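You operate a simulated robot arm through the tools that you are given. There is no shell and no other tool. Be economical: measure what you need, move in short steps, check, and stop when the job is done.

The job below is to be done with a simulated two-armed robot. You get a single attempt, and the scene is never put back.

TASK
Bleed and unlock the test box and put the white packet inside.
Fine: keep the hold button down to turn the valve knob to BLEED; no lock knob leaves LOCK while the gauge shows air; leave the door open.

The check looks at the end state, three seconds after you hand in, the way a careful person would. Anything else that was tipped, shoved, dropped, spilled or broken makes it a failure.

THE ROBOT
Two 7-joint arms with two-finger parallel grippers on one trunk, on a base that drives. Base frame: it is fixed to the floor where the robot stands at the start and does not move with it; the origin is under the middle of the robot, x ahead of it, y to its left, z up. Readings come in m, degrees, newtons and seconds.
The left shoulder is at the start at [0.07, 0.134, 1.226], the right one opposite. With the tool pointing down near the work surface each hand reaches from about 0.1 to 0.64 m from the robot's upright axis, wherever it stands, measured 20 degrees to its own side. Places, roughly: cream door [0.4, 0.6, 0.9]; inside of the test box [0.4, 0.6, 0.8]; left lock knob [0.4, 0.7, 1]; pump gauge [0.5, 0.2, 0.9]; right lock knob [0.4, 0.4, 1]; valve knob [0.5, 0, 0.9]. Payload 1.57 kg a hand.
The tool frame of a hand sits at the grasp point between the pads (the TCP): z along the fingers, y along the line on which they close. The tips reach 0.03 m beyond it. Largest opening 0.08 m; finger width 0.017, thickness 0.012; the body of the gripper, 0.04 by 0.082 m, starts 0.08 m behind the TCP.
Orientation is that of the tool frame in the base frame, as [roll, pitch, yaw] about the fixed x, y, z axes, in that order (R = Rz(yaw) Ry(pitch) Rx(roll)). With the fingers straight down and closing along the base's y, the tool's x points along the base's -x, its y along +y and its z along -z.

THE INTERFACE
- The arms move only by the tool servo_tool. It takes "left_deltas", "right_deltas" or both (then of equal length, played together; a hand with none holds still); each is a list of rows, each a list of 6 numbers: the shift along the tool's x, y, z in m, then the turn, a rotation vector about the tool's x, y, z in degrees. In form: [[tx, ty, tz, ax, ay, az], ...]. A call has 1 to 8 rows; each row shifts and turns the commanded pose from where the row before left it, along the tool's axes as they then stand. "left_jaw" and "right_jaw" are, for a hand that has rows, the finger opening in m, from 0 to 0.08, set as the call begins (left out, the last holds). A row lasts 0.2 s, in which the tool goes at most 0.05 m and 8.6 degrees; a call with a longer step from one row to the next is refused whole, and so is a gripper value outside its range. A pose out of reach is approached as far as the arm can. The call stops where the force on the tool passes 70 N (or 10 N more than at its start, if that is more) or the arm is blocked; 0.2 s more then pass. The fingers move at their own pace (about 0.153 m/s each) and stop on an object; they squeeze with about 41 N. The grip force told is the motor's: it shows also when the fingers shut on nothing. Time passes only in rows, and 0.2 s behind the last, so rows that do not move let the fingers close. It gives the time, the measured TCP pose, the force on the tool (base axes), the opening and the grip force at its end, in the units of the frame above (readings bear some noise), with the torque about the TCP (base axes, N m) and any sound that the robot's microphone picked up.
- Cameras (640 x 400 px; columns grow to the right, rows downward): "scene" is now at [0.1251, 0.0401, 1.4501]; the picture's right is [0.46, -0.89, 0.00], its down [-0.54, -0.28, -0.79] and it looks along [0.71, 0.36, -0.61] (base axes); focal length 221 px, centre (320, 200). "left" rides on the left gripper at [0.072, 0.007, -0.122] in its tool frame; the picture's right is [-0.09, 1.00, 0.00], its down [-0.84, -0.08, -0.54] and it looks along [-0.54, -0.05, 0.84] (tool axes); focal length 238 px, centre (320, 200). "right" rides on the right gripper at [0.072, -0.007, -0.122] in its tool frame; the picture's right is [0.09, 1.00, 0.00], its down [-0.84, 0.08, -0.54] and it looks along [-0.54, 0.05, 0.84] (tool axes); focal length 238 px, centre (320, 200). There is no depth. A picture from a camera that has moved, and an enlarged one, comes with that camera's place and axes in the base frame and with its lens.
- snapshot(camera): a new picture of that camera. No time passes.
- slide_trunk(by): slides the trunk up (or, below 0, down) by that many m; the arms and the scene camera ride with it, the base frame stays. It gives what a move gives, with no picture.
- roll_base(legs): drives the robot by 1 to 6 legs, each [ahead, left, turn to the left] in m, m and degrees, along the robot's own axes; the way and the turn of a leg run together, so that a leg with both is an arc; at most 1.5 m and 180 degrees a leg. The arms and the cameras ride along, it lands a little off, and it stops where it bumps. It gives what a move gives.
- head_to(pan, tilt): turns the head with the scene camera to pan (to the left, within 86 degrees either way) and tilt (down, from -29 to 69), counted from straight ahead of the robot. It gives what a move gives.
- close_up(camera, box): a new picture of the part [left, top, right, bottom] of that camera's present view, enlarged. No time passes.
- finish_job(): hands the job in; it is judged then, once.

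Work in short steps. Places have to be worked out from the pictures, the camera data and where the tool is seen: move nearer, look again, correct. Check each grasp and each placing, and mend what went wrong. You have 120 turns and 100 pictures in all, those below and enlarged ones among them. Open the grippers and draw the arms clear of the work before you hand the job in, unless the task says otherwise; then end with one line.

The tools are called after "Call:" by a JSON object that holds its "api" and its "payload". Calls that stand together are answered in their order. servo_tool: Moves the arms, as the interface text tells. Its arguments: {"type":"object","properties":{"left_deltas":{"type":"array"},"left_jaw":{"type":"number"},"right_deltas":{"type":"array"},"right_jaw":{"type":"number"}},"required":[]} The other tools are called the same way: slide_trunk (by) slides the trunk up or down; roll_base (legs) drives the base; head_to (pan, tilt) turns the head that bears the scene camera; snapshot (camera) takes a picture; close_up (camera, box) takes an enlarged picture of a part of a camera's view; finish_job () hands the job in.

At the start:

```text
time_s: 0.0
left_ee_pos: [0.3353, 0.4179, 1.3215]
left_tcp_rot: [-180.0, -0.1, 179.9]
left_force: [0.1, -0.2, -0.5]
left_ft_torque: [0.02, -0.01, -0.01]
left_width: 0.08
left_grasp_force: 0.0
right_ee_pos: [0.4114, 0.0408, 1.2987]
right_tcp_rot: [-180.0, 0.1, -180.0]
right_force: [0.0, 0.5, -0.7]
right_ft_torque: [0.01, 0.03, -0.03]
right_width: 0.0797
right_grasp_force: 0.1
trunk travel left (down, up): [-0.8, 0.14]
robot x, y, heading: [0.0015, 0.0045, -0.1]
head pan, tilt: [27.3, 37.3]
```

scene: 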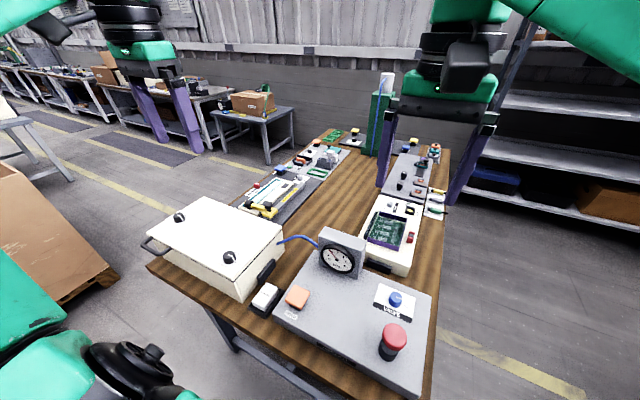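
right: 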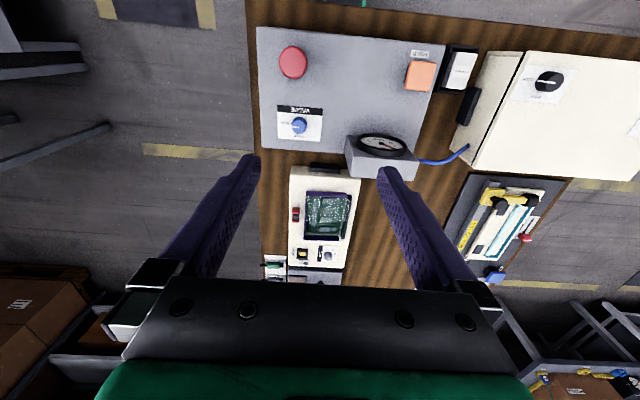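
left: 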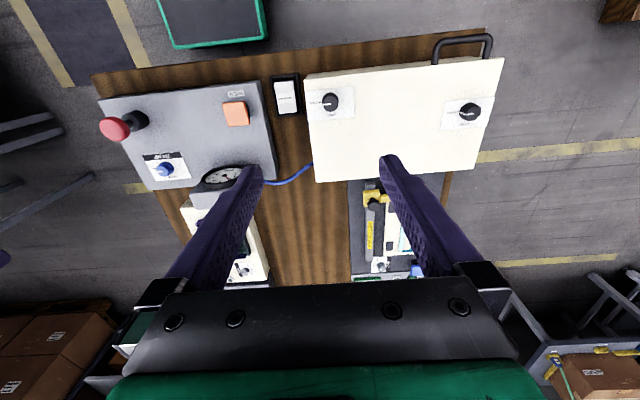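

The pictures show the panel with an orange hold button, a blue valve knob, a red stop button and a gauge, and the cream box with two lock knobs. I look closer at the parts first.

Call:
{"api": "close_up", "payload": {"camera": "scene", "box": [240, 220, 440, 380]}}

Call:
{"api": "close_up", "payload": {"camera": "left", "box": [270, 20, 510, 190]}}

Call:
{"api": "close_up", "payload": {"camera": "right", "box": [250, 20, 490, 190]}}

Call:
{"api": "close_up", "payload": {"camera": "scene", "box": [130, 180, 300, 310]}}

```text
2.50 times, centred on (340, 300) of scene
camera zoom: at [0.1251, 0.0401, 1.4501], right [0.46, -0.89, 0.0], down [-0.54, -0.28, -0.79], along [0.71, 0.36, -0.61], focal length 552 px, centre (270, -50)
```

zoom: 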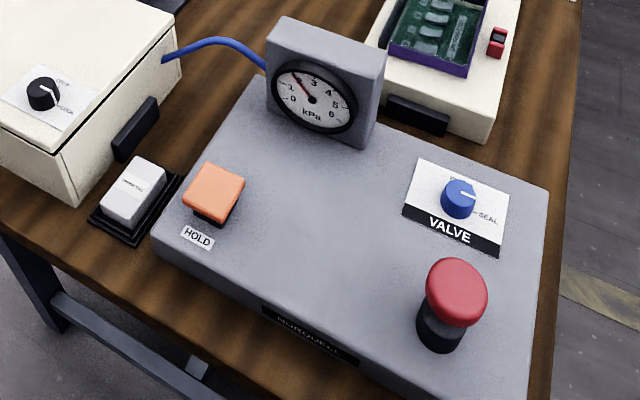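

```text
2.35 times, centred on (390, 105) of left
camera zoom: at [0.2626, 0.426, 1.444], right [0.09, 1.0, 0.0], down [0.84, -0.08, 0.54], along [0.54, -0.05, -0.84], focal length 561 px, centre (155, 424)
```

zoom: 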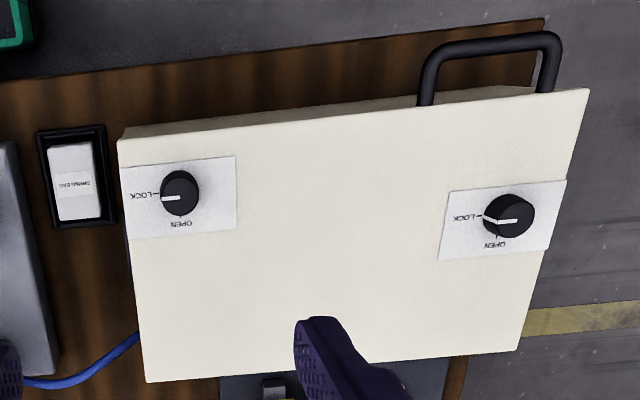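

```text
2.35 times, centred on (370, 105) of right
camera zoom: at [0.3386, 0.0334, 1.4188], right [-0.09, 1.0, 0.0], down [0.84, 0.08, 0.54], along [0.54, 0.05, -0.84], focal length 561 px, centre (202, 424)
```

zoom: 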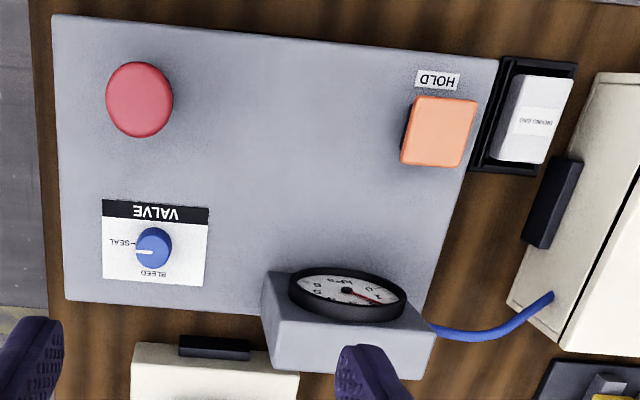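

```text
3.08 times, centred on (215, 245) of scene
camera zoom: at [0.1251, 0.0401, 1.4501], right [0.46, -0.89, 0.0], down [-0.54, -0.28, -0.79], along [0.71, 0.36, -0.61], focal length 679 px, centre (643, 62)
```

zoom: 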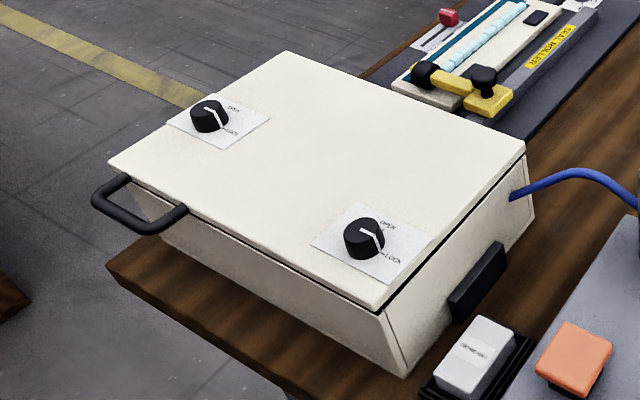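

Triangulating: the valve knob's top is near [0.485, 0.0, 0.893], the orange button near [0.366, 0.222, 0.91], and the red button near [0.364, -0.01, 0.96]. I bring the closed left hand above the button and the open right hand above the valve knob.

Call:
{"api": "servo_tool", "payload": {"left_deltas": [[-0.004, -0.0245, 0.037, 0, 0, 0], [-0.004, -0.0245, 0.037, 0, 0, 0], [-0.004, -0.0245, 0.037, 0, 0, 0], [-0.004, -0.0245, 0.037, 0, 0, 0], [-0.004, -0.0245, 0.037, 0, 0, 0], [-0.004, -0.0245, 0.037, 0, 0, 0], [-0.004, -0.0245, 0.037, 0, 0, 0], [-0.003, -0.0245, 0.037, 0, 0, 0]], "right_deltas": [[-0.0092, -0.005, 0.031, 0, 0, 0], [-0.0092, -0.005, 0.031, 0, 0, 0], [-0.0092, -0.005, 0.031, 0, 0, 0], [-0.0092, -0.005, 0.031, 0, 0, 0], [-0.0092, -0.005, 0.031, 0, 0, 0], [-0.0092, -0.005, 0.031, 0, 0, 0], [-0.0092, -0.005, 0.031, 0, 0, 0], [-0.0092, -0.005, 0.031, 0, 0, 0]], "left_jaw": 0.0, "right_jaw": 0.06}}

Call:
{"api": "snapshot", "payload": {"camera": "right"}}

Call:
{"api": "snapshot", "payload": {"camera": "left"}}

Call:
{"api": "snapshot", "payload": {"camera": "scene"}}

```text
time_s: 1.8
left_ee_pos: [0.3698, 0.2173, 1.0263]
left_tcp_rot: [-179.9, -0.1, -179.9]
left_force: [-0.7, 0.4, 0.7]
left_ft_torque: [0.03, 0.01, 0.0]
left_width: 0.0
left_grasp_force: 21.1
right_ee_pos: [0.4849, -0.0009, 1.0463]
right_tcp_rot: [179.8, 0.0, 180.0]
right_force: [-0.2, -0.4, -0.6]
right_ft_torque: [0.02, 0.03, 0.0]
right_width: 0.0601
right_grasp_force: 0.2
trunk travel left (down, up): [-0.8, 0.14]
robot x, y, heading: [0.0007, -0.0003, -0.1]
head pan, tilt: [27.3, 37.3]
```

```text
92 pictures are left
camera right: at [0.4133, -0.0076, 1.1685], right [-0.09, 1.0, 0.0], down [0.84, 0.08, 0.54], along [0.54, 0.05, -0.84], focal length 238 px, centre (320, 200)
```

right: 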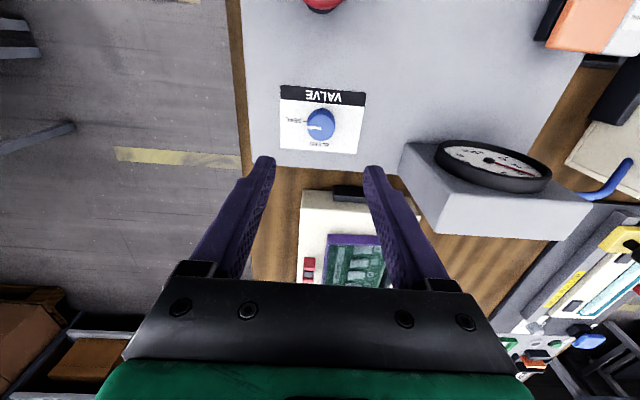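

```text
91 pictures are left
camera left: at [0.2955, 0.2248, 1.1492], right [0.09, 1.0, 0.0], down [0.84, -0.08, 0.54], along [0.54, -0.05, -0.84], focal length 238 px, centre (320, 200)
```

left: 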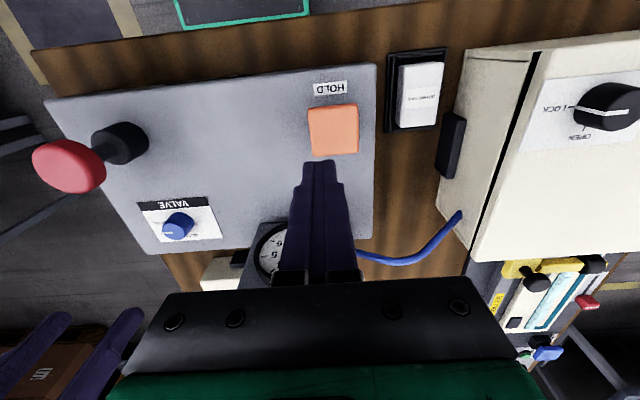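

```text
90 pictures are left
camera scene: at [0.1279, 0.0388, 1.4499], right [0.46, -0.89, 0.0], down [-0.54, -0.28, -0.79], along [0.71, 0.37, -0.61], focal length 221 px, centre (320, 200)
```

scene: 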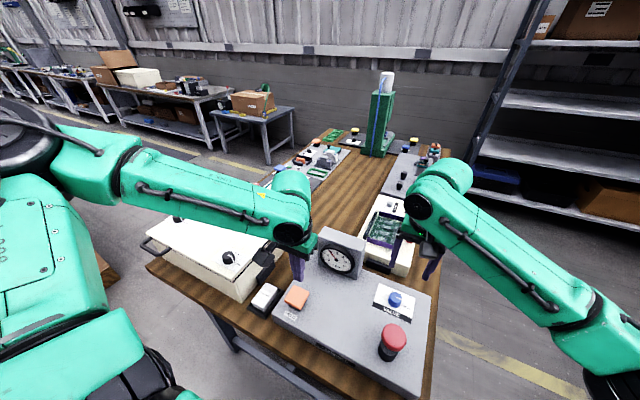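

The left picture puts the button centre near [0.368, 0.231], and the knob is confirmed at [0.487, 0.0] with the panel surface near z 0.875. I pre-rotate the right hand by -45° so the turn comes out symmetric, lower it partway, and shift the left hand over the button.

Call:
{"api": "servo_tool", "payload": {"right_deltas": [[0, 0, 0, 0, 0, 7.5], [0, 0, 0, 0, 0, 7.5], [0, 0, 0, 0, 0, 7.5], [0, 0, 0, 0, 0, 7.5], [0, 0, 0, 0, 0, 7.5], [0, 0, 0, 0, 0, 7.5], [-0.001, 0.0, 0.045, 0, 0, 0], [0, 0, 0.045, 0, 0, 0]], "left_deltas": [[0, 0.013, 0, 0, 0, 0], [0, 0, 0, 0, 0, 0], [0, 0, 0, 0, 0, 0], [0, 0, 0, 0, 0, 0], [0, 0, 0, 0, 0, 0], [0, 0, 0, 0, 0, 0], [0, 0, 0, 0, 0, 0], [0, 0, 0.025, 0, 0, 0]]}}

Call:
{"api": "snapshot", "payload": {"camera": "right"}}

Call:
{"api": "snapshot", "payload": {"camera": "left"}}

```text
time_s: 3.6
left_ee_pos: [0.3664, 0.2343, 1.0015]
left_tcp_rot: [-179.9, -0.1, -180.0]
left_force: [-0.1, -0.2, -0.9]
left_ft_torque: [-0.05, -0.01, -0.03]
left_width: 0.0
left_grasp_force: 21.5
right_ee_pos: [0.4889, 0.0003, 0.9609]
right_tcp_rot: [180.0, 0.0, 135.0]
right_force: [0.1, -0.7, 0.1]
right_ft_torque: [0.01, 0.01, 0.01]
right_width: 0.06
right_grasp_force: 0.0
trunk travel left (down, up): [-0.8, 0.14]
robot x, y, heading: [-0.0054, -0.0009, 0.0]
head pan, tilt: [27.3, 37.3]
```

```text
89 pictures are left
camera right: at [0.4331, 0.0462, 1.0822], right [0.64, 0.77, 0.0], down [0.65, -0.54, 0.54], along [0.42, -0.35, -0.84], focal length 238 px, centre (320, 200)
```

right: 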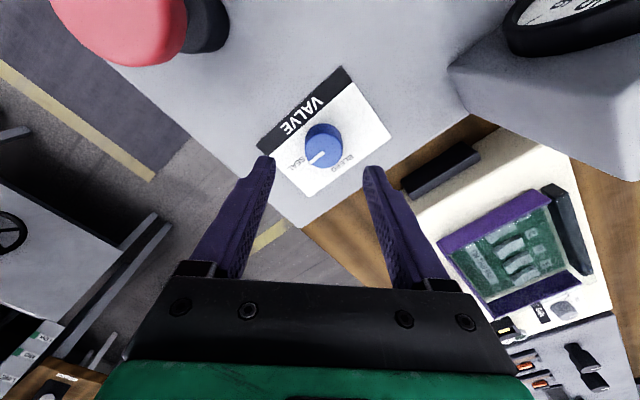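

```text
88 pictures are left
camera left: at [0.293, 0.2422, 1.1238], right [0.09, 1.0, 0.0], down [0.84, -0.08, 0.54], along [0.54, -0.05, -0.84], focal length 238 px, centre (320, 200)
```

left: 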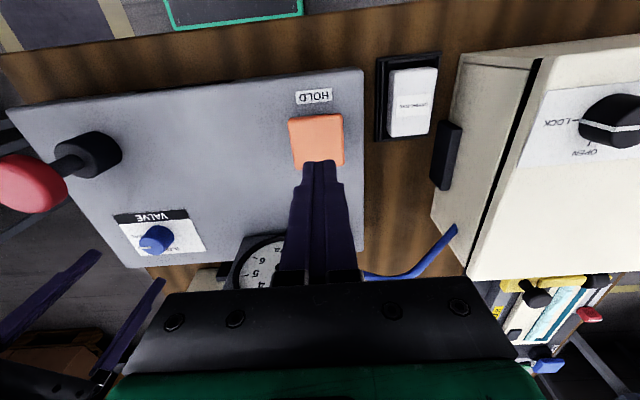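

Both hands are aligned to within a few mm. I lower the right hand around the knob and bring the left fingertips just over the button.

Call:
{"api": "servo_tool", "payload": {"right_deltas": [[0, 0, 0.025, 0, 0, 0], [0, 0, 0.015, 0, 0, 0], [0, 0, 0.01, 0, 0, 0]], "left_deltas": [[0, 0, 0.02, 0, 0, 0], [0, 0, 0.015, 0, 0, 0], [0, 0, 0.005, 0, 0, 0]]}}

Call:
{"api": "snapshot", "payload": {"camera": "right"}}

Call:
{"api": "snapshot", "payload": {"camera": "left"}}

Call:
{"api": "close_up", "payload": {"camera": "scene", "box": [240, 220, 440, 380]}}

```text
time_s: 4.4
left_ee_pos: [0.3655, 0.2337, 0.9621]
left_tcp_rot: [180.0, -0.1, -180.0]
left_force: [-0.1, -1.1, -0.3]
left_ft_torque: [0.02, 0.01, 0.02]
left_width: 0.0
left_grasp_force: 21.1
right_ee_pos: [0.4851, 0.0003, 0.9119]
right_tcp_rot: [179.9, 0.0, 134.9]
right_force: [0.1, 0.1, -0.5]
right_ft_torque: [0.0, -0.01, 0.01]
right_width: 0.0602
right_grasp_force: 0.1
trunk travel left (down, up): [-0.8, 0.14]
robot x, y, heading: [-0.0008, 0.0023, 0.1]
head pan, tilt: [27.3, 37.3]
```

```text
87 pictures are left
camera right: at [0.43, 0.0472, 1.0323], right [0.64, 0.77, 0.0], down [0.65, -0.54, 0.54], along [0.42, -0.35, -0.84], focal length 238 px, centre (320, 200)
```

right: 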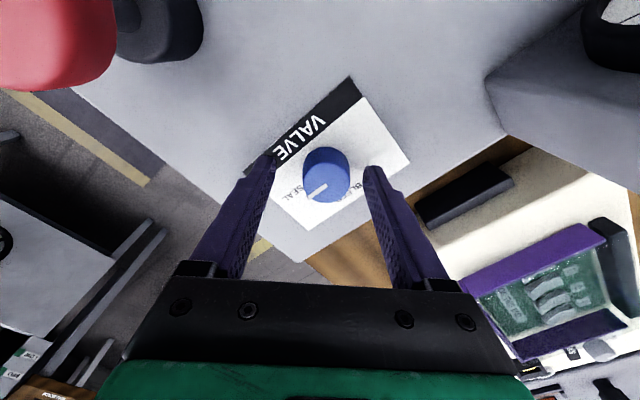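

```text
86 pictures are left
camera left: at [0.2931, 0.2426, 1.0838], right [0.09, 1.0, 0.0], down [0.84, -0.08, 0.54], along [0.54, -0.05, -0.84], focal length 238 px, centre (320, 200)
```

left: 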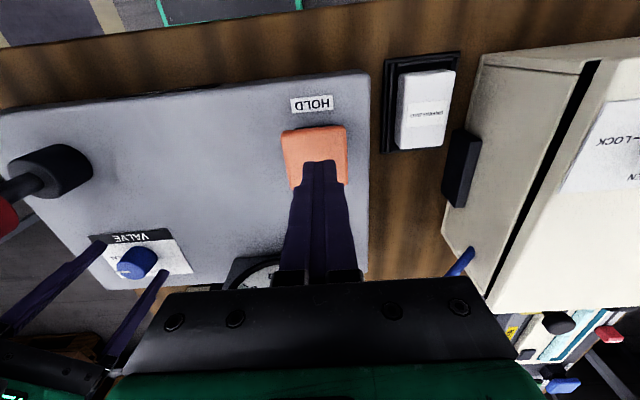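

```text
2.50 times, centred on (340, 300) of scene
camera zoom: at [0.1247, 0.0399, 1.4502], right [0.46, -0.89, 0.0], down [-0.54, -0.28, -0.8], along [0.71, 0.36, -0.61], focal length 552 px, centre (270, -50)
```

zoom: 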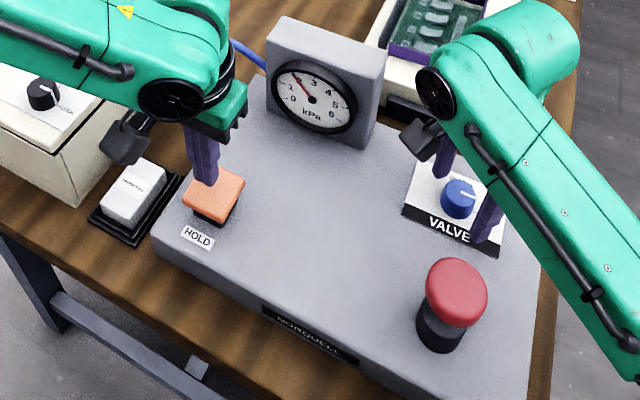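

The knob sits between the right tips, about 3 mm off along the closing line. I correct that and start pressing the button with the left hand in small steps.

Call:
{"api": "servo_tool", "payload": {"right_deltas": [[0, 0.003, 0.003, 0, 0, 0], [0, 0, 0, 0, 0, 0], [0, 0, 0, 0, 0, 0], [0, 0, 0, 0, 0, 0]], "left_deltas": [[0.004, 0, 0.005, 0, 0, 0], [0, 0, 0.005, 0, 0, 0], [0, 0, 0.005, 0, 0, 0], [0, 0, 0.005, 0, 0, 0]]}}

Call:
{"api": "close_up", "payload": {"camera": "scene", "box": [270, 250, 370, 330]}}

```text
time_s: 5.4
left_ee_pos: [0.3627, 0.2354, 0.9409]
left_tcp_rot: [-180.0, 0.0, -180.0]
left_force: [-0.9, -0.2, -0.8]
left_ft_torque: [0.01, 0.0, 0.0]
left_width: 0.0004
left_grasp_force: 21.7
right_ee_pos: [0.4888, 0.0022, 0.9087]
right_tcp_rot: [179.9, 0.0, 135.0]
right_force: [0.3, 0.5, -0.5]
right_ft_torque: [-0.05, 0.01, -0.02]
right_width: 0.0599
right_grasp_force: 0.0
trunk travel left (down, up): [-0.8, 0.14]
robot x, y, heading: [0.0012, -0.0064, 0.2]
head pan, tilt: [27.3, 37.3]
```

```text
5.00 times, centred on (320, 290) of scene
camera zoom: at [0.1252, 0.0403, 1.4501], right [0.46, -0.89, 0.0], down [-0.54, -0.28, -0.79], along [0.71, 0.36, -0.61], focal length 1103 px, centre (320, -250)
```

zoom: 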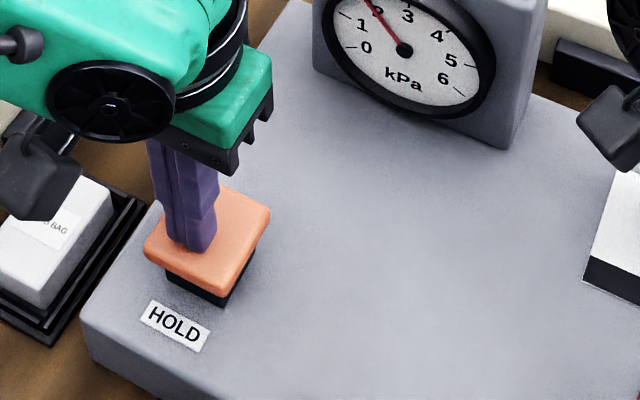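

The left tips are now just above the button. I keep pressing in 3 mm steps and watch the force.

Call:
{"api": "servo_tool", "payload": {"left_deltas": [[0, -0.005, 0.003, 0, 0, 0], [0, 0, 0.003, 0, 0, 0], [0, 0, 0.003, 0, 0, 0]]}}

Call:
{"api": "close_up", "payload": {"camera": "scene", "box": [270, 250, 370, 330]}}

```text
time_s: 6.2
left_ee_pos: [0.3633, 0.2297, 0.9328]
left_tcp_rot: [180.0, 0.0, 179.9]
left_force: [-0.9, 2.2, 5.3]
left_ft_torque: [0.05, 0.06, -0.02]
left_width: 0.0002
left_grasp_force: 21.9
right_ee_pos: [0.4884, 0.0025, 0.9087]
right_tcp_rot: [179.9, 0.1, 135.0]
right_force: [-0.4, 0.4, -0.2]
right_ft_torque: [-0.02, 0.02, 0.06]
right_width: 0.0598
right_grasp_force: 0.1
trunk travel left (down, up): [-0.8, 0.14]
robot x, y, heading: [0.0017, 0.0022, -0.1]
head pan, tilt: [27.3, 37.3]
```

```text
5.00 times, centred on (320, 290) of scene
camera zoom: at [0.1246, 0.0403, 1.4502], right [0.46, -0.89, 0.0], down [-0.54, -0.28, -0.8], along [0.71, 0.36, -0.61], focal length 1103 px, centre (320, -250)
```

zoom: 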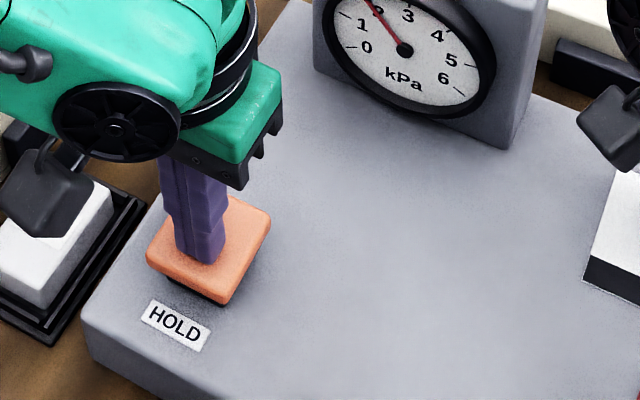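

Button going down at 5 N. I press further and close the right hand on the knob.

Call:
{"api": "servo_tool", "payload": {"left_deltas": [[0, 0, 0.003, 0, 0, 0], [0, 0, 0.003, 0, 0, 0], [0, 0, 0.002, 0, 0, 0], [0, 0, 0, 0, 0, 0]], "right_deltas": [[0, 0, 0, 0, 0, 0], [0, 0, 0, 0, 0, 0], [0, 0, 0, 0, 0, 0], [0, 0, 0, 0, 0, 0]], "right_jaw": 0.0}}

Call:
{"api": "snapshot", "payload": {"camera": "right"}}

Call:
{"api": "close_up", "payload": {"camera": "scene", "box": [270, 250, 370, 330]}}

```text
time_s: 7.0
left_ee_pos: [0.3613, 0.2303, 0.928]
left_tcp_rot: [179.7, 0.5, 179.9]
left_force: [-10.9, 5.8, 40.8]
left_ft_torque: [0.16, 0.48, -0.15]
left_width: 0.0001
left_grasp_force: 21.6
right_ee_pos: [0.49, 0.0051, 0.9077]
right_tcp_rot: [179.3, 0.1, 135.0]
right_force: [14.1, 3.6, -8.8]
right_ft_torque: [0.31, -0.53, 0.01]
right_width: 0.0331
right_grasp_force: 40.8
trunk travel left (down, up): [-0.8, 0.14]
robot x, y, heading: [0.0003, 0.0022, 0.1]
head pan, tilt: [27.3, 37.3]
stopped in row 3 (left hand): the force on the tool passed its limit at 75 N (the readings are from after the stop); the commanded pose is now the measured one
```

```text
82 pictures are left
camera right: at [0.4322, 0.0492, 1.0297], right [0.64, 0.77, 0.01], down [0.64, -0.54, 0.54], along [0.43, -0.34, -0.84], focal length 238 px, centre (320, 200)
```

right: 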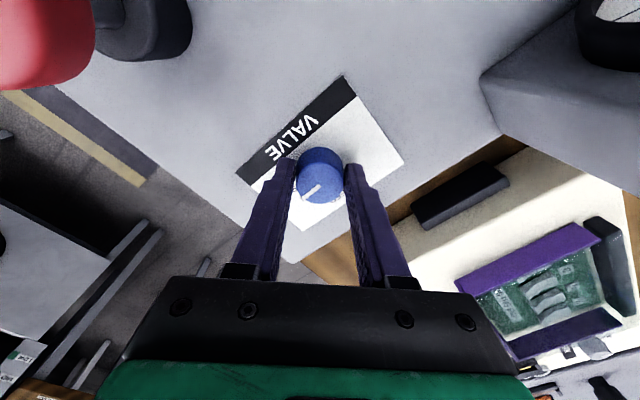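

```text
5.00 times, centred on (320, 290) of scene
camera zoom: at [0.1224, 0.0399, 1.4505], right [0.46, -0.89, 0.0], down [-0.54, -0.28, -0.8], along [0.71, 0.37, -0.61], focal length 1103 px, centre (320, -250)
```

zoom: 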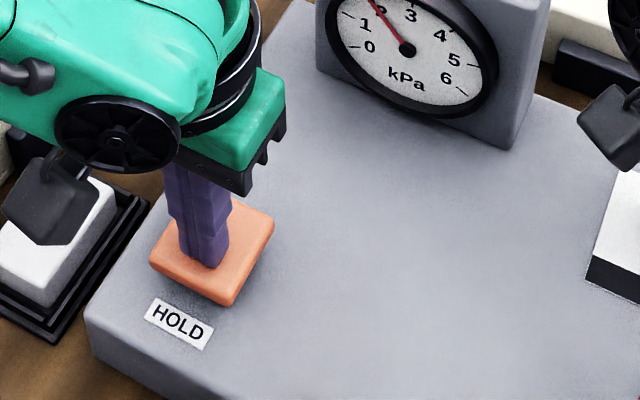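

The button is bottomed at about 40 N and the right hand grips the knob at 33 mm width. I turn the knob CCW seen from above (negative about tool z).

Call:
{"api": "servo_tool", "payload": {"right_deltas": [[0, 0, 0, 0, 0, -8], [0, 0, 0, 0, 0, -8], [0, 0, 0, 0, 0, -8], [0, 0, 0, 0, 0, -8], [0, 0, 0, 0, 0, -8], [0, 0, 0, 0, 0, -8]]}}

Call:
{"api": "snapshot", "payload": {"camera": "right"}}

```text
time_s: 8.4
left_ee_pos: [0.3615, 0.2306, 0.9272]
left_tcp_rot: [179.7, 0.5, 180.0]
left_force: [-0.6, 20.7, 50.1]
left_ft_torque: [0.59, 0.18, -0.06]
left_width: 0.0
left_grasp_force: 21.4
right_ee_pos: [0.4884, 0.0023, 0.9095]
right_tcp_rot: [179.9, 0.3, -177.0]
right_force: [9.6, -10.0, -5.9]
right_ft_torque: [-0.18, -0.28, -0.02]
right_width: 0.0327
right_grasp_force: 41.1
trunk travel left (down, up): [-0.8, 0.14]
robot x, y, heading: [-0.0009, 0.0023, -0.1]
head pan, tilt: [27.3, 37.3]
```

```text
80 pictures are left
camera right: at [0.4159, -0.0092, 1.0296], right [-0.14, 0.99, 0.0], down [0.83, 0.12, 0.55], along [0.54, 0.08, -0.84], focal length 238 px, centre (320, 200)
```

right: 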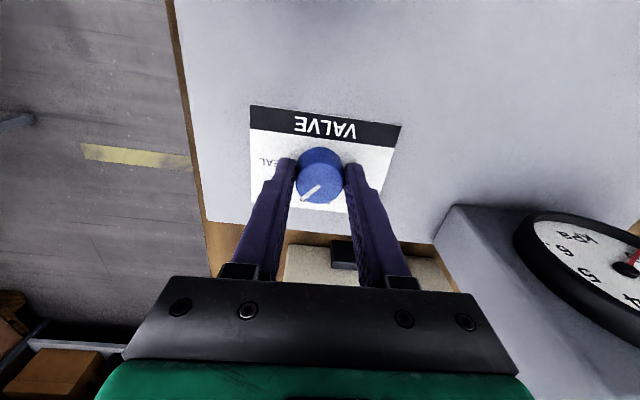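

The knob turns with the hand (about 48° so far). I turn the remaining 42°.

Call:
{"api": "servo_tool", "payload": {"right_deltas": [[0, 0, 0, 0, 0, -8], [0, 0, 0, 0, 0, -8], [0, 0, 0, 0, 0, -8], [0, 0, 0, 0, 0, -8], [0, 0, 0, 0, 0, -8], [0, 0, 0, 0, 0, -3]]}}

Call:
{"api": "snapshot", "payload": {"camera": "right"}}

Call:
{"api": "close_up", "payload": {"camera": "scene", "box": [240, 220, 440, 380]}}

```text
time_s: 9.8
left_ee_pos: [0.3627, 0.2294, 0.9277]
left_tcp_rot: [179.5, 0.4, 180.0]
left_force: [4.2, 26.2, 46.1]
left_ft_torque: [0.75, -0.03, -0.04]
left_width: 0.0
left_grasp_force: 21.5
right_ee_pos: [0.4895, 0.0003, 0.9093]
right_tcp_rot: [-179.9, 0.3, -134.1]
right_force: [4.5, -25.7, -7.3]
right_ft_torque: [-0.8, -0.26, -0.57]
right_width: 0.0326
right_grasp_force: 41.7
trunk travel left (down, up): [-0.8, 0.14]
robot x, y, heading: [0.0033, 0.0002, -0.1]
head pan, tilt: [27.3, 37.3]
```

```text
79 pictures are left
camera right: at [0.4435, -0.0568, 1.0297], right [-0.78, 0.63, 0.0], down [0.52, 0.65, 0.55], along [0.34, 0.42, -0.84], focal length 238 px, centre (320, 200)
```

right: 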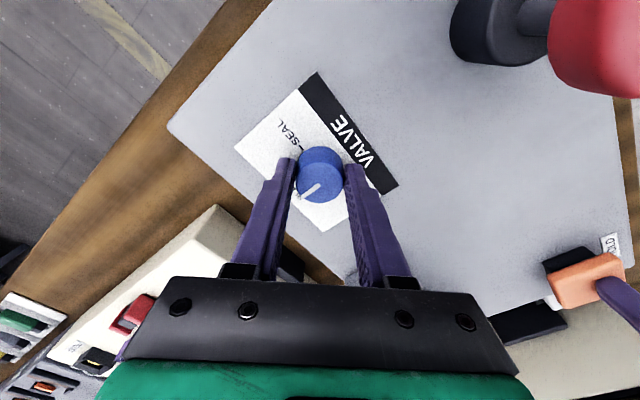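

```text
2.50 times, centred on (340, 300) of scene
camera zoom: at [0.1221, 0.0368, 1.4505], right [0.46, -0.89, 0.0], down [-0.54, -0.28, -0.8], along [0.71, 0.37, -0.6], focal length 552 px, centre (270, -50)
```

zoom: 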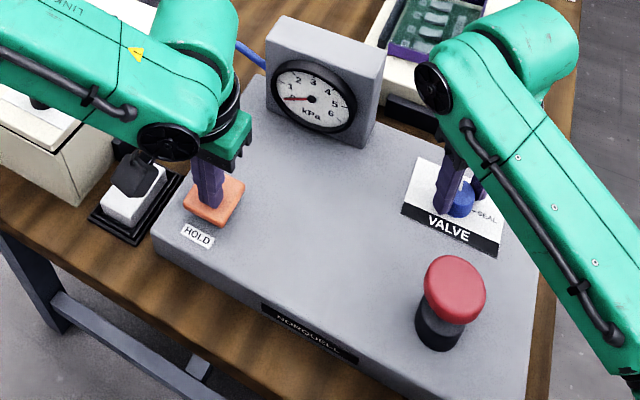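

The gauge is falling. I open the right hand and wait with the left still pressing.

Call:
{"api": "servo_tool", "payload": {"right_deltas": [[0, 0, 0, 0, 0, 0], [0, 0, 0, 0, 0, 0], [0, 0, -0.02, 0, 0, 0], [0, 0, -0.03, 0, 0, 0], [0, 0, -0.04, 0, 0, 0], [0, 0, 0, 0, 0, 0], [0, 0, 0, 0, 0, 0]], "right_jaw": 0.07}}

Call:
{"api": "snapshot", "payload": {"camera": "right"}}

Call:
{"api": "close_up", "payload": {"camera": "scene", "box": [240, 220, 440, 380]}}

```text
time_s: 11.4
left_ee_pos: [0.3622, 0.2278, 0.9275]
left_tcp_rot: [179.9, 0.7, 179.9]
left_force: [8.1, 8.1, 42.9]
left_ft_torque: [0.25, -0.09, -0.03]
left_width: 0.0
left_grasp_force: 21.7
right_ee_pos: [0.4848, 0.0037, 1.0012]
right_tcp_rot: [180.0, 0.4, -134.1]
right_force: [-0.4, 0.2, -0.9]
right_ft_torque: [-0.01, -0.02, 0.01]
right_width: 0.0699
right_grasp_force: 0.2
trunk travel left (down, up): [-0.8, 0.14]
robot x, y, heading: [-0.0007, 0.0033, 0.3]
head pan, tilt: [27.3, 37.3]
```

```text
77 pictures are left
camera right: at [0.4373, -0.0538, 1.1215], right [-0.78, 0.63, 0.0], down [0.52, 0.65, 0.55], along [0.34, 0.43, -0.84], focal length 238 px, centre (320, 200)
```

right: 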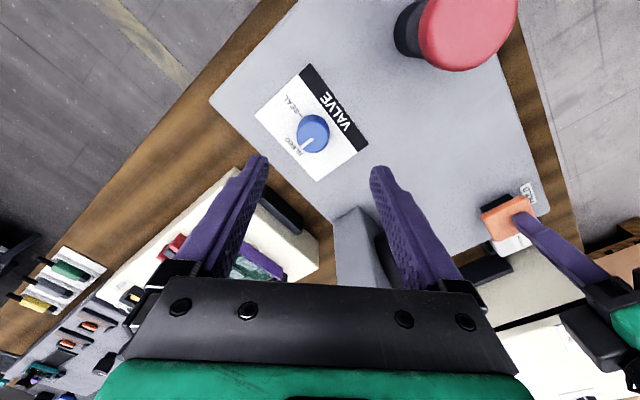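

```text
2.50 times, centred on (340, 300) of scene
camera zoom: at [0.1218, 0.0391, 1.4506], right [0.46, -0.89, 0.0], down [-0.54, -0.28, -0.8], along [0.71, 0.37, -0.6], focal length 552 px, centre (270, -50)
```

zoom: 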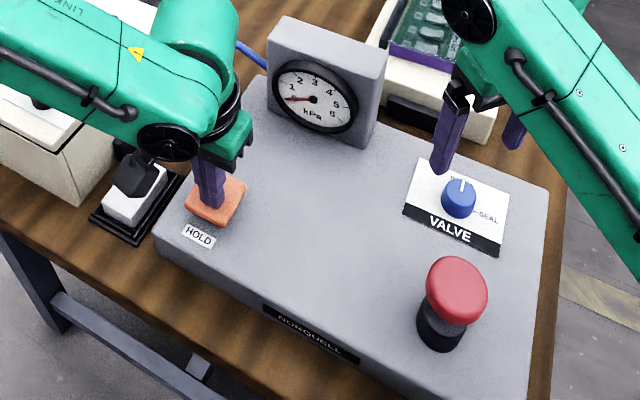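

The knob is at BLEED. I check the gauge closely while waiting a moment longer, and move the right hand up and away.

Call:
{"api": "servo_tool", "payload": {"right_deltas": [[0, 0, -0.04, 0, 0, 8], [0, 0, -0.04, 0, 0, 8], [0, 0, -0.04, 0, 0, 8], [0, 0, -0.02, 0, 0, 8], [0, 0, 0, 0, 0, 8], [0, 0, 0, 0, 0, 0], [0, 0, 0, 0, 0, 0], [0, 0, 0, 0, 0, 0]]}}

Call:
{"api": "close_up", "payload": {"camera": "scene", "box": [310, 225, 380, 285]}}

```text
time_s: 13.2
left_ee_pos: [0.3618, 0.2284, 0.9288]
left_tcp_rot: [180.0, 0.7, 179.9]
left_force: [8.0, 7.7, 42.7]
left_ft_torque: [0.22, -0.11, -0.01]
left_width: 0.0
left_grasp_force: 21.1
right_ee_pos: [0.4868, 0.0025, 1.1398]
right_tcp_rot: [179.7, 0.3, -174.0]
right_force: [0.8, 0.1, 0.0]
right_ft_torque: [-0.02, 0.0, 0.0]
right_width: 0.0698
right_grasp_force: 0.1
trunk travel left (down, up): [-0.8, 0.14]
robot x, y, heading: [-0.0035, -0.0019, 0.2]
head pan, tilt: [27.3, 37.3]
```

```text
6.67 times, centred on (345, 255) of scene
camera zoom: at [0.1217, 0.0391, 1.4506], right [0.46, -0.89, 0.0], down [-0.54, -0.28, -0.8], along [0.71, 0.37, -0.6], focal length 1471 px, centre (153, -167)
```

zoom: 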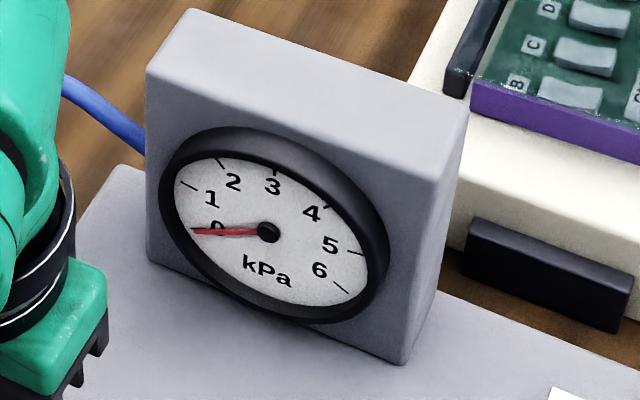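

The gauge reads 0. I release the button and raise the left hand, then look left and down at the floor before driving the base over to the box.

Call:
{"api": "servo_tool", "payload": {"left_deltas": [[0, 0, -0.03, 0, 0, 0], [0, 0, -0.045, 0, 0, 0], [0, 0, -0.045, 0, 0, 0], [0, 0, -0.045, 0, 0, 0], [0, 0, -0.045, 0, 0, 0], [0, 0, -0.03, 0, 0, 0]]}}

Call:
{"api": "close_up", "payload": {"camera": "scene", "box": [240, 220, 440, 380]}}

Call:
{"api": "head_to", "payload": {"pan": 70, "tilt": 55}}

Call:
{"api": "snapshot", "payload": {"camera": "scene"}}

```text
time_s: 14.6
left_ee_pos: [0.3646, 0.2263, 1.1649]
left_tcp_rot: [180.0, 0.0, 180.0]
left_force: [0.2, 0.3, 0.0]
left_ft_torque: [-0.03, 0.04, 0.02]
left_width: 0.0
left_grasp_force: 20.9
right_ee_pos: [0.4902, 0.0017, 1.139]
right_tcp_rot: [179.7, 0.2, -174.0]
right_force: [0.1, 0.7, -0.2]
right_ft_torque: [0.0, -0.01, -0.02]
right_width: 0.07
right_grasp_force: 0.1
trunk travel left (down, up): [-0.8, 0.14]
robot x, y, heading: [0.0002, 0.0009, 0.2]
head pan, tilt: [27.3, 37.3]
```

```text
2.50 times, centred on (340, 300) of scene
camera zoom: at [0.1252, 0.0402, 1.4501], right [0.46, -0.89, 0.0], down [-0.54, -0.28, -0.8], along [0.71, 0.37, -0.61], focal length 552 px, centre (270, -50)
```

zoom: 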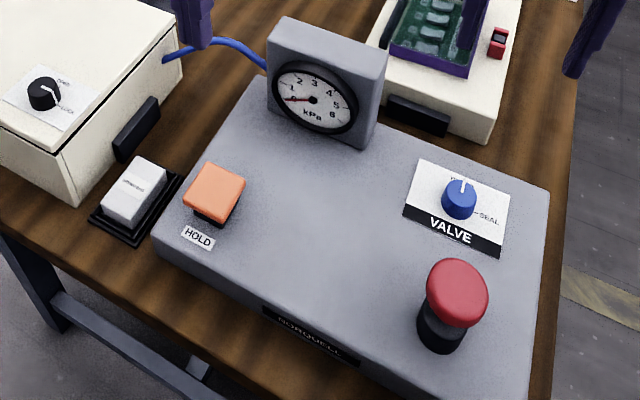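

```text
time_s: 15.7
left_ee_pos: [0.364, 0.2272, 1.1626]
left_tcp_rot: [179.9, 0.2, 179.9]
left_force: [-0.5, 1.0, -0.4]
left_ft_torque: [0.01, 0.02, 0.03]
left_width: 0.0004
left_grasp_force: 21.4
right_ee_pos: [0.4892, 0.0029, 1.1369]
right_tcp_rot: [179.7, 0.2, -174.1]
right_force: [1.2, 0.1, -0.6]
right_ft_torque: [0.01, 0.01, -0.01]
right_width: 0.07
right_grasp_force: 0.0
trunk travel left (down, up): [-0.8, 0.14]
robot x, y, heading: [-0.0008, 0.0002, -0.1]
head pan, tilt: [70.0, 55.0]
```

```text
73 pictures are left
camera scene: at [0.0728, 0.0684, 1.4255], right [0.94, -0.34, 0.0], down [-0.28, -0.77, -0.57], along [0.2, 0.54, -0.82], focal length 221 px, centre (320, 200)
```

scene: 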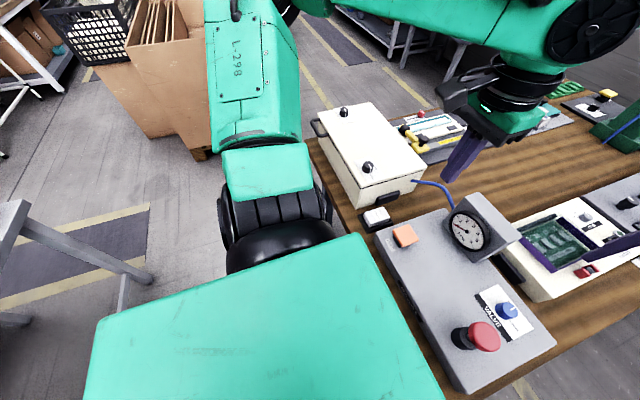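

The way to the left is clear (the nearest obstacle is over 1 m off). I drive 0.3 m left so the box is well within reach of the left hand.

Call:
{"api": "roll_base", "payload": {"legs": [[0, 0.3, 0]]}}

Call:
{"api": "head_to", "payload": {"pan": 20, "tilt": 45}}

Call:
{"api": "snapshot", "payload": {"camera": "scene"}}

Call:
{"api": "snapshot", "payload": {"camera": "left"}}

```text
time_s: 17.8
left_ee_pos: [0.3648, 0.5281, 1.1645]
left_tcp_rot: [179.8, 0.2, 179.9]
left_force: [-0.3, -0.5, -0.2]
left_ft_torque: [0.02, 0.02, -0.03]
left_width: 0.0
left_grasp_force: 21.6
right_ee_pos: [0.4887, 0.3026, 1.1376]
right_tcp_rot: [179.5, 0.3, -174.0]
right_force: [-0.2, 0.0, 0.5]
right_ft_torque: [0.02, 0.03, -0.01]
right_width: 0.0703
right_grasp_force: 0.1
trunk travel left (down, up): [-0.8, 0.14]
robot x, y, heading: [-0.0003, 0.3003, -0.0]
head pan, tilt: [70.0, 55.0]
```

```text
time_s: 18.9
left_ee_pos: [0.3646, 0.5302, 1.1644]
left_tcp_rot: [179.9, 0.2, 179.9]
left_force: [0.3, -0.6, 1.6]
left_ft_torque: [-0.01, -0.01, 0.02]
left_width: 0.0003
left_grasp_force: 21.3
right_ee_pos: [0.4898, 0.3046, 1.137]
right_tcp_rot: [179.7, 0.3, -174.1]
right_force: [-0.1, -0.3, -0.7]
right_ft_torque: [-0.02, 0.03, 0.0]
right_width: 0.0699
right_grasp_force: 0.0
trunk travel left (down, up): [-0.8, 0.14]
robot x, y, heading: [-0.0014, 0.3037, 0.0]
head pan, tilt: [20.0, 45.0]
```

```text
72 pictures are left
camera scene: at [0.1241, 0.3306, 1.4388], right [0.34, -0.94, 0.0], down [-0.66, -0.24, -0.71], along [0.66, 0.24, -0.71], focal length 221 px, centre (320, 200)
```

scene: 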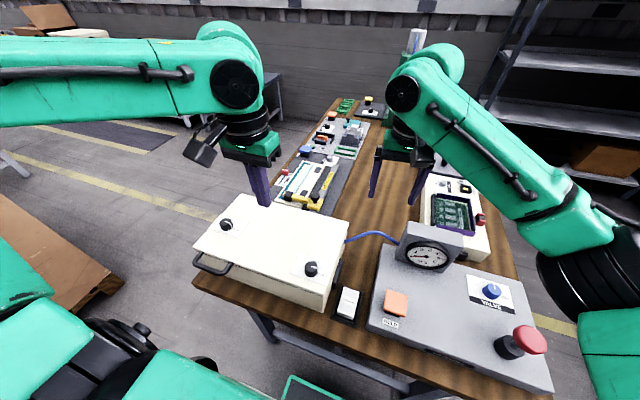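

```text
71 pictures are left
camera left: at [0.2907, 0.5369, 1.2864], right [0.09, 1.0, 0.0], down [0.83, -0.08, 0.54], along [0.54, -0.05, -0.84], focal length 238 px, centre (320, 200)
```

left: 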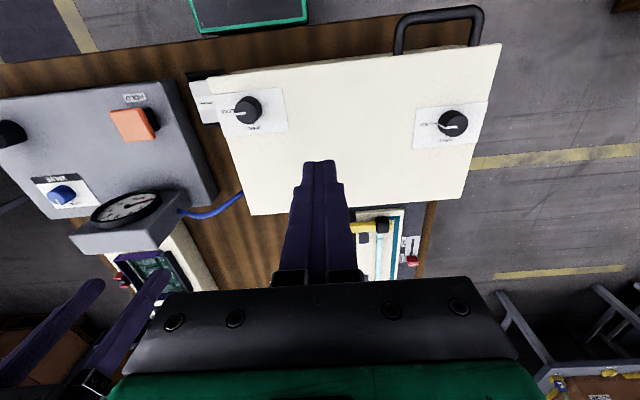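

Triangulated: the right lock knob is near [0.355, 0.435, 0.955] and the left lock knob near [0.396, 0.711, 0.955]. I move the open left hand over the right lock knob, pre-rotated by -42°, and shift the right hand aside.

Call:
{"api": "servo_tool", "payload": {"left_deltas": [[0.0033, -0.0317, 0, 0, 0, 0], [0.0033, -0.0317, 0, 0, 0, 0], [0.0033, -0.0317, 0, 0, 0, 0], [0, 0, 0.027, 0, 0, 8.5], [0, 0, 0.027, 0, 0, 8.5], [0, 0, 0.027, 0, 0, 8.5], [0, 0, 0.027, 0, 0, 8.5], [0, 0, 0.027, 0, 0, 8.5]], "right_deltas": [[0, -0.04, -0.02, 0, 0, 0], [0, -0.04, -0.02, 0, 0, 0], [0, -0.04, -0.02, 0, 0, 0], [0, 0, 0, 0, 0, 0], [0, 0, 0, 0, 0, 0], [0, 0, 0, 0, 0, 0], [0, 0, 0, 0, 0, 0], [0, 0, 0, 0, 0, 0]], "left_jaw": 0.06}}

Call:
{"api": "snapshot", "payload": {"camera": "left"}}

```text
time_s: 20.7
left_ee_pos: [0.3555, 0.4348, 1.0294]
left_tcp_rot: [179.9, 0.1, 137.3]
left_force: [-0.3, 0.0, -0.8]
left_ft_torque: [-0.01, -0.03, -0.02]
left_width: 0.06
left_grasp_force: 0.0
right_ee_pos: [0.505, 0.1865, 1.1958]
right_tcp_rot: [179.7, 0.2, -174.1]
right_force: [0.4, -0.2, 0.1]
right_ft_torque: [-0.04, 0.02, -0.01]
right_width: 0.07
right_grasp_force: 0.2
trunk travel left (down, up): [-0.8, 0.14]
robot x, y, heading: [-0.0009, 0.3007, 0.1]
head pan, tilt: [20.0, 45.0]
```

```text
70 pictures are left
camera left: at [0.3064, 0.4904, 1.1513], right [0.74, 0.67, 0.0], down [0.56, -0.63, 0.54], along [0.36, -0.4, -0.84], focal length 238 px, centre (320, 200)
```

left: 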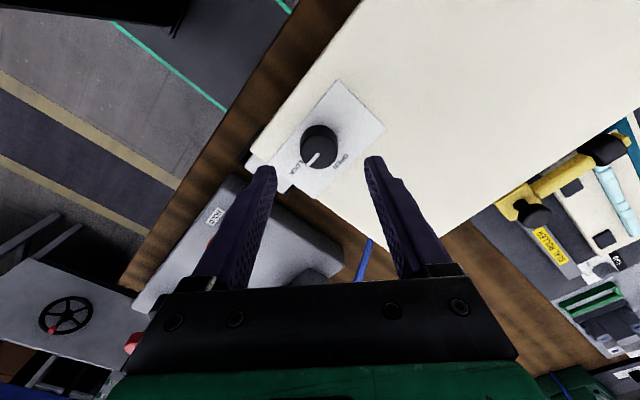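

Aligned within 1–2 mm. I lower around the knob to about z 0.972.

Call:
{"api": "servo_tool", "payload": {"left_deltas": [[0, 0, 0.03, 0, 0, 0], [0, 0, 0.02, 0, 0, 0], [0, 0, 0.007, 0, 0, 0]]}}

Call:
{"api": "snapshot", "payload": {"camera": "left"}}

Call:
{"api": "close_up", "payload": {"camera": "scene", "box": [190, 190, 390, 320]}}

```text
time_s: 21.5
left_ee_pos: [0.3546, 0.4318, 0.9758]
left_tcp_rot: [179.4, 0.6, 137.4]
left_force: [-0.3, 5.5, 50.7]
left_ft_torque: [-0.77, 1.35, 0.0]
left_width: 0.0562
left_grasp_force: 0.1
right_ee_pos: [0.4989, 0.1851, 1.2006]
right_tcp_rot: [179.7, 0.5, -174.2]
right_force: [-1.0, -0.6, -0.2]
right_ft_torque: [0.0, 0.05, 0.01]
right_width: 0.07
right_grasp_force: 0.1
trunk travel left (down, up): [-0.8, 0.14]
robot x, y, heading: [-0.0013, 0.3034, -0.1]
head pan, tilt: [20.0, 45.0]
```

```text
69 pictures are left
camera left: at [0.3024, 0.4883, 1.0977], right [0.74, 0.67, 0.01], down [0.55, -0.62, 0.55], along [0.38, -0.4, -0.83], focal length 238 px, centre (320, 200)
```

left: 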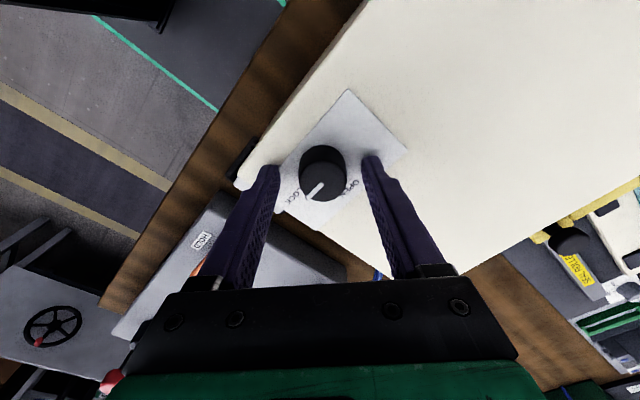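

```text
3.08 times, centred on (290, 255) of scene
camera zoom: at [0.1179, 0.3296, 1.4404], right [0.34, -0.94, 0.0], down [-0.66, -0.24, -0.71], along [0.67, 0.24, -0.7], focal length 679 px, centre (412, 31)
```

zoom: 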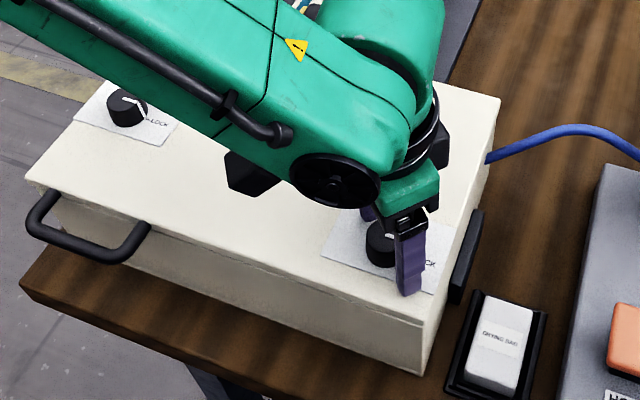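

The tips touch the lid (50 N), so its surface is near z 0.945. I raise 5 mm and close on the knob.

Call:
{"api": "servo_tool", "payload": {"left_deltas": [[0, 0, -0.006, 0, 0, 0], [0, 0, 0, 0, 0, 0]], "left_jaw": 0.056}}

Call:
{"api": "servo_tool", "payload": {"left_deltas": [[0, 0, 0, 0, 0, 0], [0, 0, 0, 0, 0, 0], [0, 0, 0, 0, 0, 0]], "left_jaw": 0.0}}

Call:
{"api": "snapshot", "payload": {"camera": "left"}}

```text
time_s: 22.1
left_ee_pos: [0.354, 0.4331, 0.9784]
left_tcp_rot: [179.9, 0.1, 137.4]
left_force: [4.0, -2.6, 8.9]
left_ft_torque: [-0.22, 0.16, 0.14]
left_width: 0.0557
left_grasp_force: 0.0
right_ee_pos: [0.5019, 0.1841, 1.1954]
right_tcp_rot: [179.6, 0.3, -174.0]
right_force: [0.0, -0.9, 0.2]
right_ft_torque: [0.01, -0.01, 0.01]
right_width: 0.0699
right_grasp_force: 0.1
trunk travel left (down, up): [-0.8, 0.14]
robot x, y, heading: [0.0025, 0.3037, 0.0]
head pan, tilt: [20.0, 45.0]
```

```text
time_s: 22.9
left_ee_pos: [0.3551, 0.4348, 0.9771]
left_tcp_rot: [179.9, 0.0, 137.4]
left_force: [2.0, 3.0, 7.2]
left_ft_torque: [0.55, 0.23, -0.04]
left_width: 0.0313
left_grasp_force: 40.5
right_ee_pos: [0.5032, 0.1869, 1.1962]
right_tcp_rot: [179.8, 0.3, -174.0]
right_force: [-0.8, 0.5, -0.4]
right_ft_torque: [0.01, -0.02, 0.03]
right_width: 0.0699
right_grasp_force: 0.0
trunk travel left (down, up): [-0.8, 0.14]
robot x, y, heading: [-0.0022, 0.3049, -0.1]
head pan, tilt: [20.0, 45.0]
```

```text
67 pictures are left
camera left: at [0.3045, 0.4902, 1.0999], right [0.74, 0.67, 0.0], down [0.56, -0.62, 0.54], along [0.37, -0.4, -0.84], focal length 238 px, centre (320, 200)
```

left: 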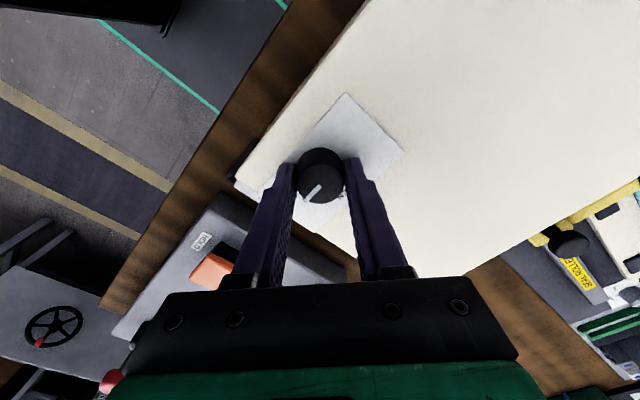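

Gripped, 31 mm wide. I turn it CCW, slightly upward to relieve the lid contact.

Call:
{"api": "servo_tool", "payload": {"left_deltas": [[0, 0, -0.001, 0, 0, -8], [0, 0, 0, 0, 0, -8], [0, 0, 0, 0, 0, -8], [0, 0, 0, 0, 0, -8], [0, 0, 0, 0, 0, -8], [0, 0, 0, 0, 0, -8], [0, 0, 0, 0, 0, -8], [0, 0, 0, 0, 0, -8]]}}

Call:
{"api": "servo_tool", "payload": {"left_deltas": [[0, 0, 0, 0, 0, -8], [0, 0, 0, 0, 0, -8], [0, 0, 0, 0, 0, -8], [0, 0, 0, 0, 0, -2]]}}

Call:
{"api": "snapshot", "payload": {"camera": "left"}}

```text
time_s: 24.7
left_ee_pos: [0.3545, 0.4362, 0.9786]
left_tcp_rot: [-179.9, 0.3, -158.5]
left_force: [2.0, 8.1, 5.7]
left_ft_torque: [0.61, 0.39, -0.15]
left_width: 0.0315
left_grasp_force: 40.1
right_ee_pos: [0.5038, 0.1883, 1.196]
right_tcp_rot: [179.9, 0.3, -174.1]
right_force: [-0.6, -0.9, 0.5]
right_ft_torque: [0.0, 0.02, 0.01]
right_width: 0.0699
right_grasp_force: 0.1
trunk travel left (down, up): [-0.8, 0.14]
robot x, y, heading: [0.0007, 0.304, -0.1]
head pan, tilt: [20.0, 45.0]
```

```text
time_s: 25.7
left_ee_pos: [0.3552, 0.4364, 0.9785]
left_tcp_rot: [-179.8, 0.1, -132.6]
left_force: [4.5, 8.4, 9.1]
left_ft_torque: [0.71, -0.45, -0.41]
left_width: 0.0312
left_grasp_force: 40.4
right_ee_pos: [0.5044, 0.1884, 1.1956]
right_tcp_rot: [179.7, 0.3, -174.2]
right_force: [0.1, -0.3, -0.7]
right_ft_torque: [0.02, -0.01, -0.03]
right_width: 0.0698
right_grasp_force: 0.0
trunk travel left (down, up): [-0.8, 0.14]
robot x, y, heading: [-0.0031, 0.3018, -0.0]
head pan, tilt: [20.0, 45.0]
```

```text
66 pictures are left
camera left: at [0.2994, 0.3893, 1.1016], right [-0.67, 0.74, 0.0], down [0.62, 0.56, 0.54], along [0.41, 0.36, -0.84], focal length 238 px, centre (320, 200)
```

left: 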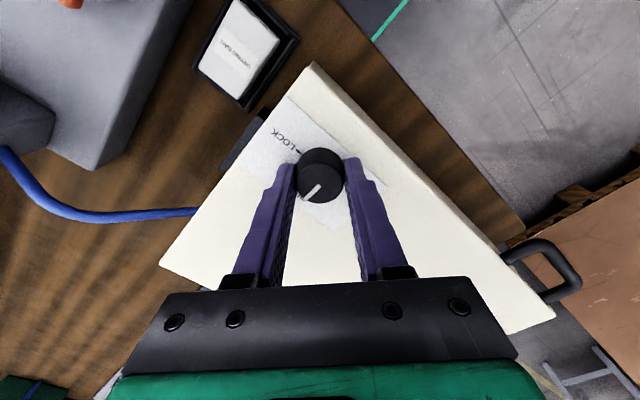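

Turned 90°. I release, rise, and look.

Call:
{"api": "servo_tool", "payload": {"left_deltas": [[0, 0, 0, 0, 0, 0], [0, 0, 0, 0, 0, 0], [0, 0, -0.03, 0, 0, 0], [0, 0, -0.04, 0, 0, 8], [0, 0, -0.02, 0, 0, 8], [0, 0, 0, 0, 0, 8], [0, 0, 0, 0, 0, 8], [0, 0, 0, 0, 0, 8]], "left_jaw": 0.055}}

Call:
{"api": "snapshot", "payload": {"camera": "left"}}

```text
time_s: 27.5
left_ee_pos: [0.3546, 0.4336, 1.0703]
left_tcp_rot: [180.0, 0.3, -172.8]
left_force: [0.8, 0.8, 0.1]
left_ft_torque: [0.0, 0.0, 0.0]
left_width: 0.0551
left_grasp_force: 0.0
right_ee_pos: [0.5043, 0.1858, 1.1959]
right_tcp_rot: [179.7, 0.3, -174.0]
right_force: [-0.6, -0.3, -0.3]
right_ft_torque: [0.0, 0.0, 0.03]
right_width: 0.0699
right_grasp_force: 0.1
trunk travel left (down, up): [-0.8, 0.14]
robot x, y, heading: [0.0019, 0.3046, 0.0]
head pan, tilt: [20.0, 45.0]
```

```text
65 pictures are left
camera left: at [0.2802, 0.4323, 1.1914], right [-0.03, 1.0, 0.0], down [0.84, 0.03, 0.54], along [0.54, 0.02, -0.84], focal length 238 px, centre (320, 200)
```

left: 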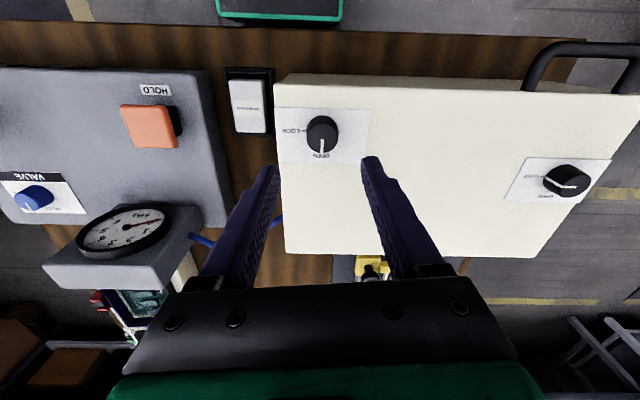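

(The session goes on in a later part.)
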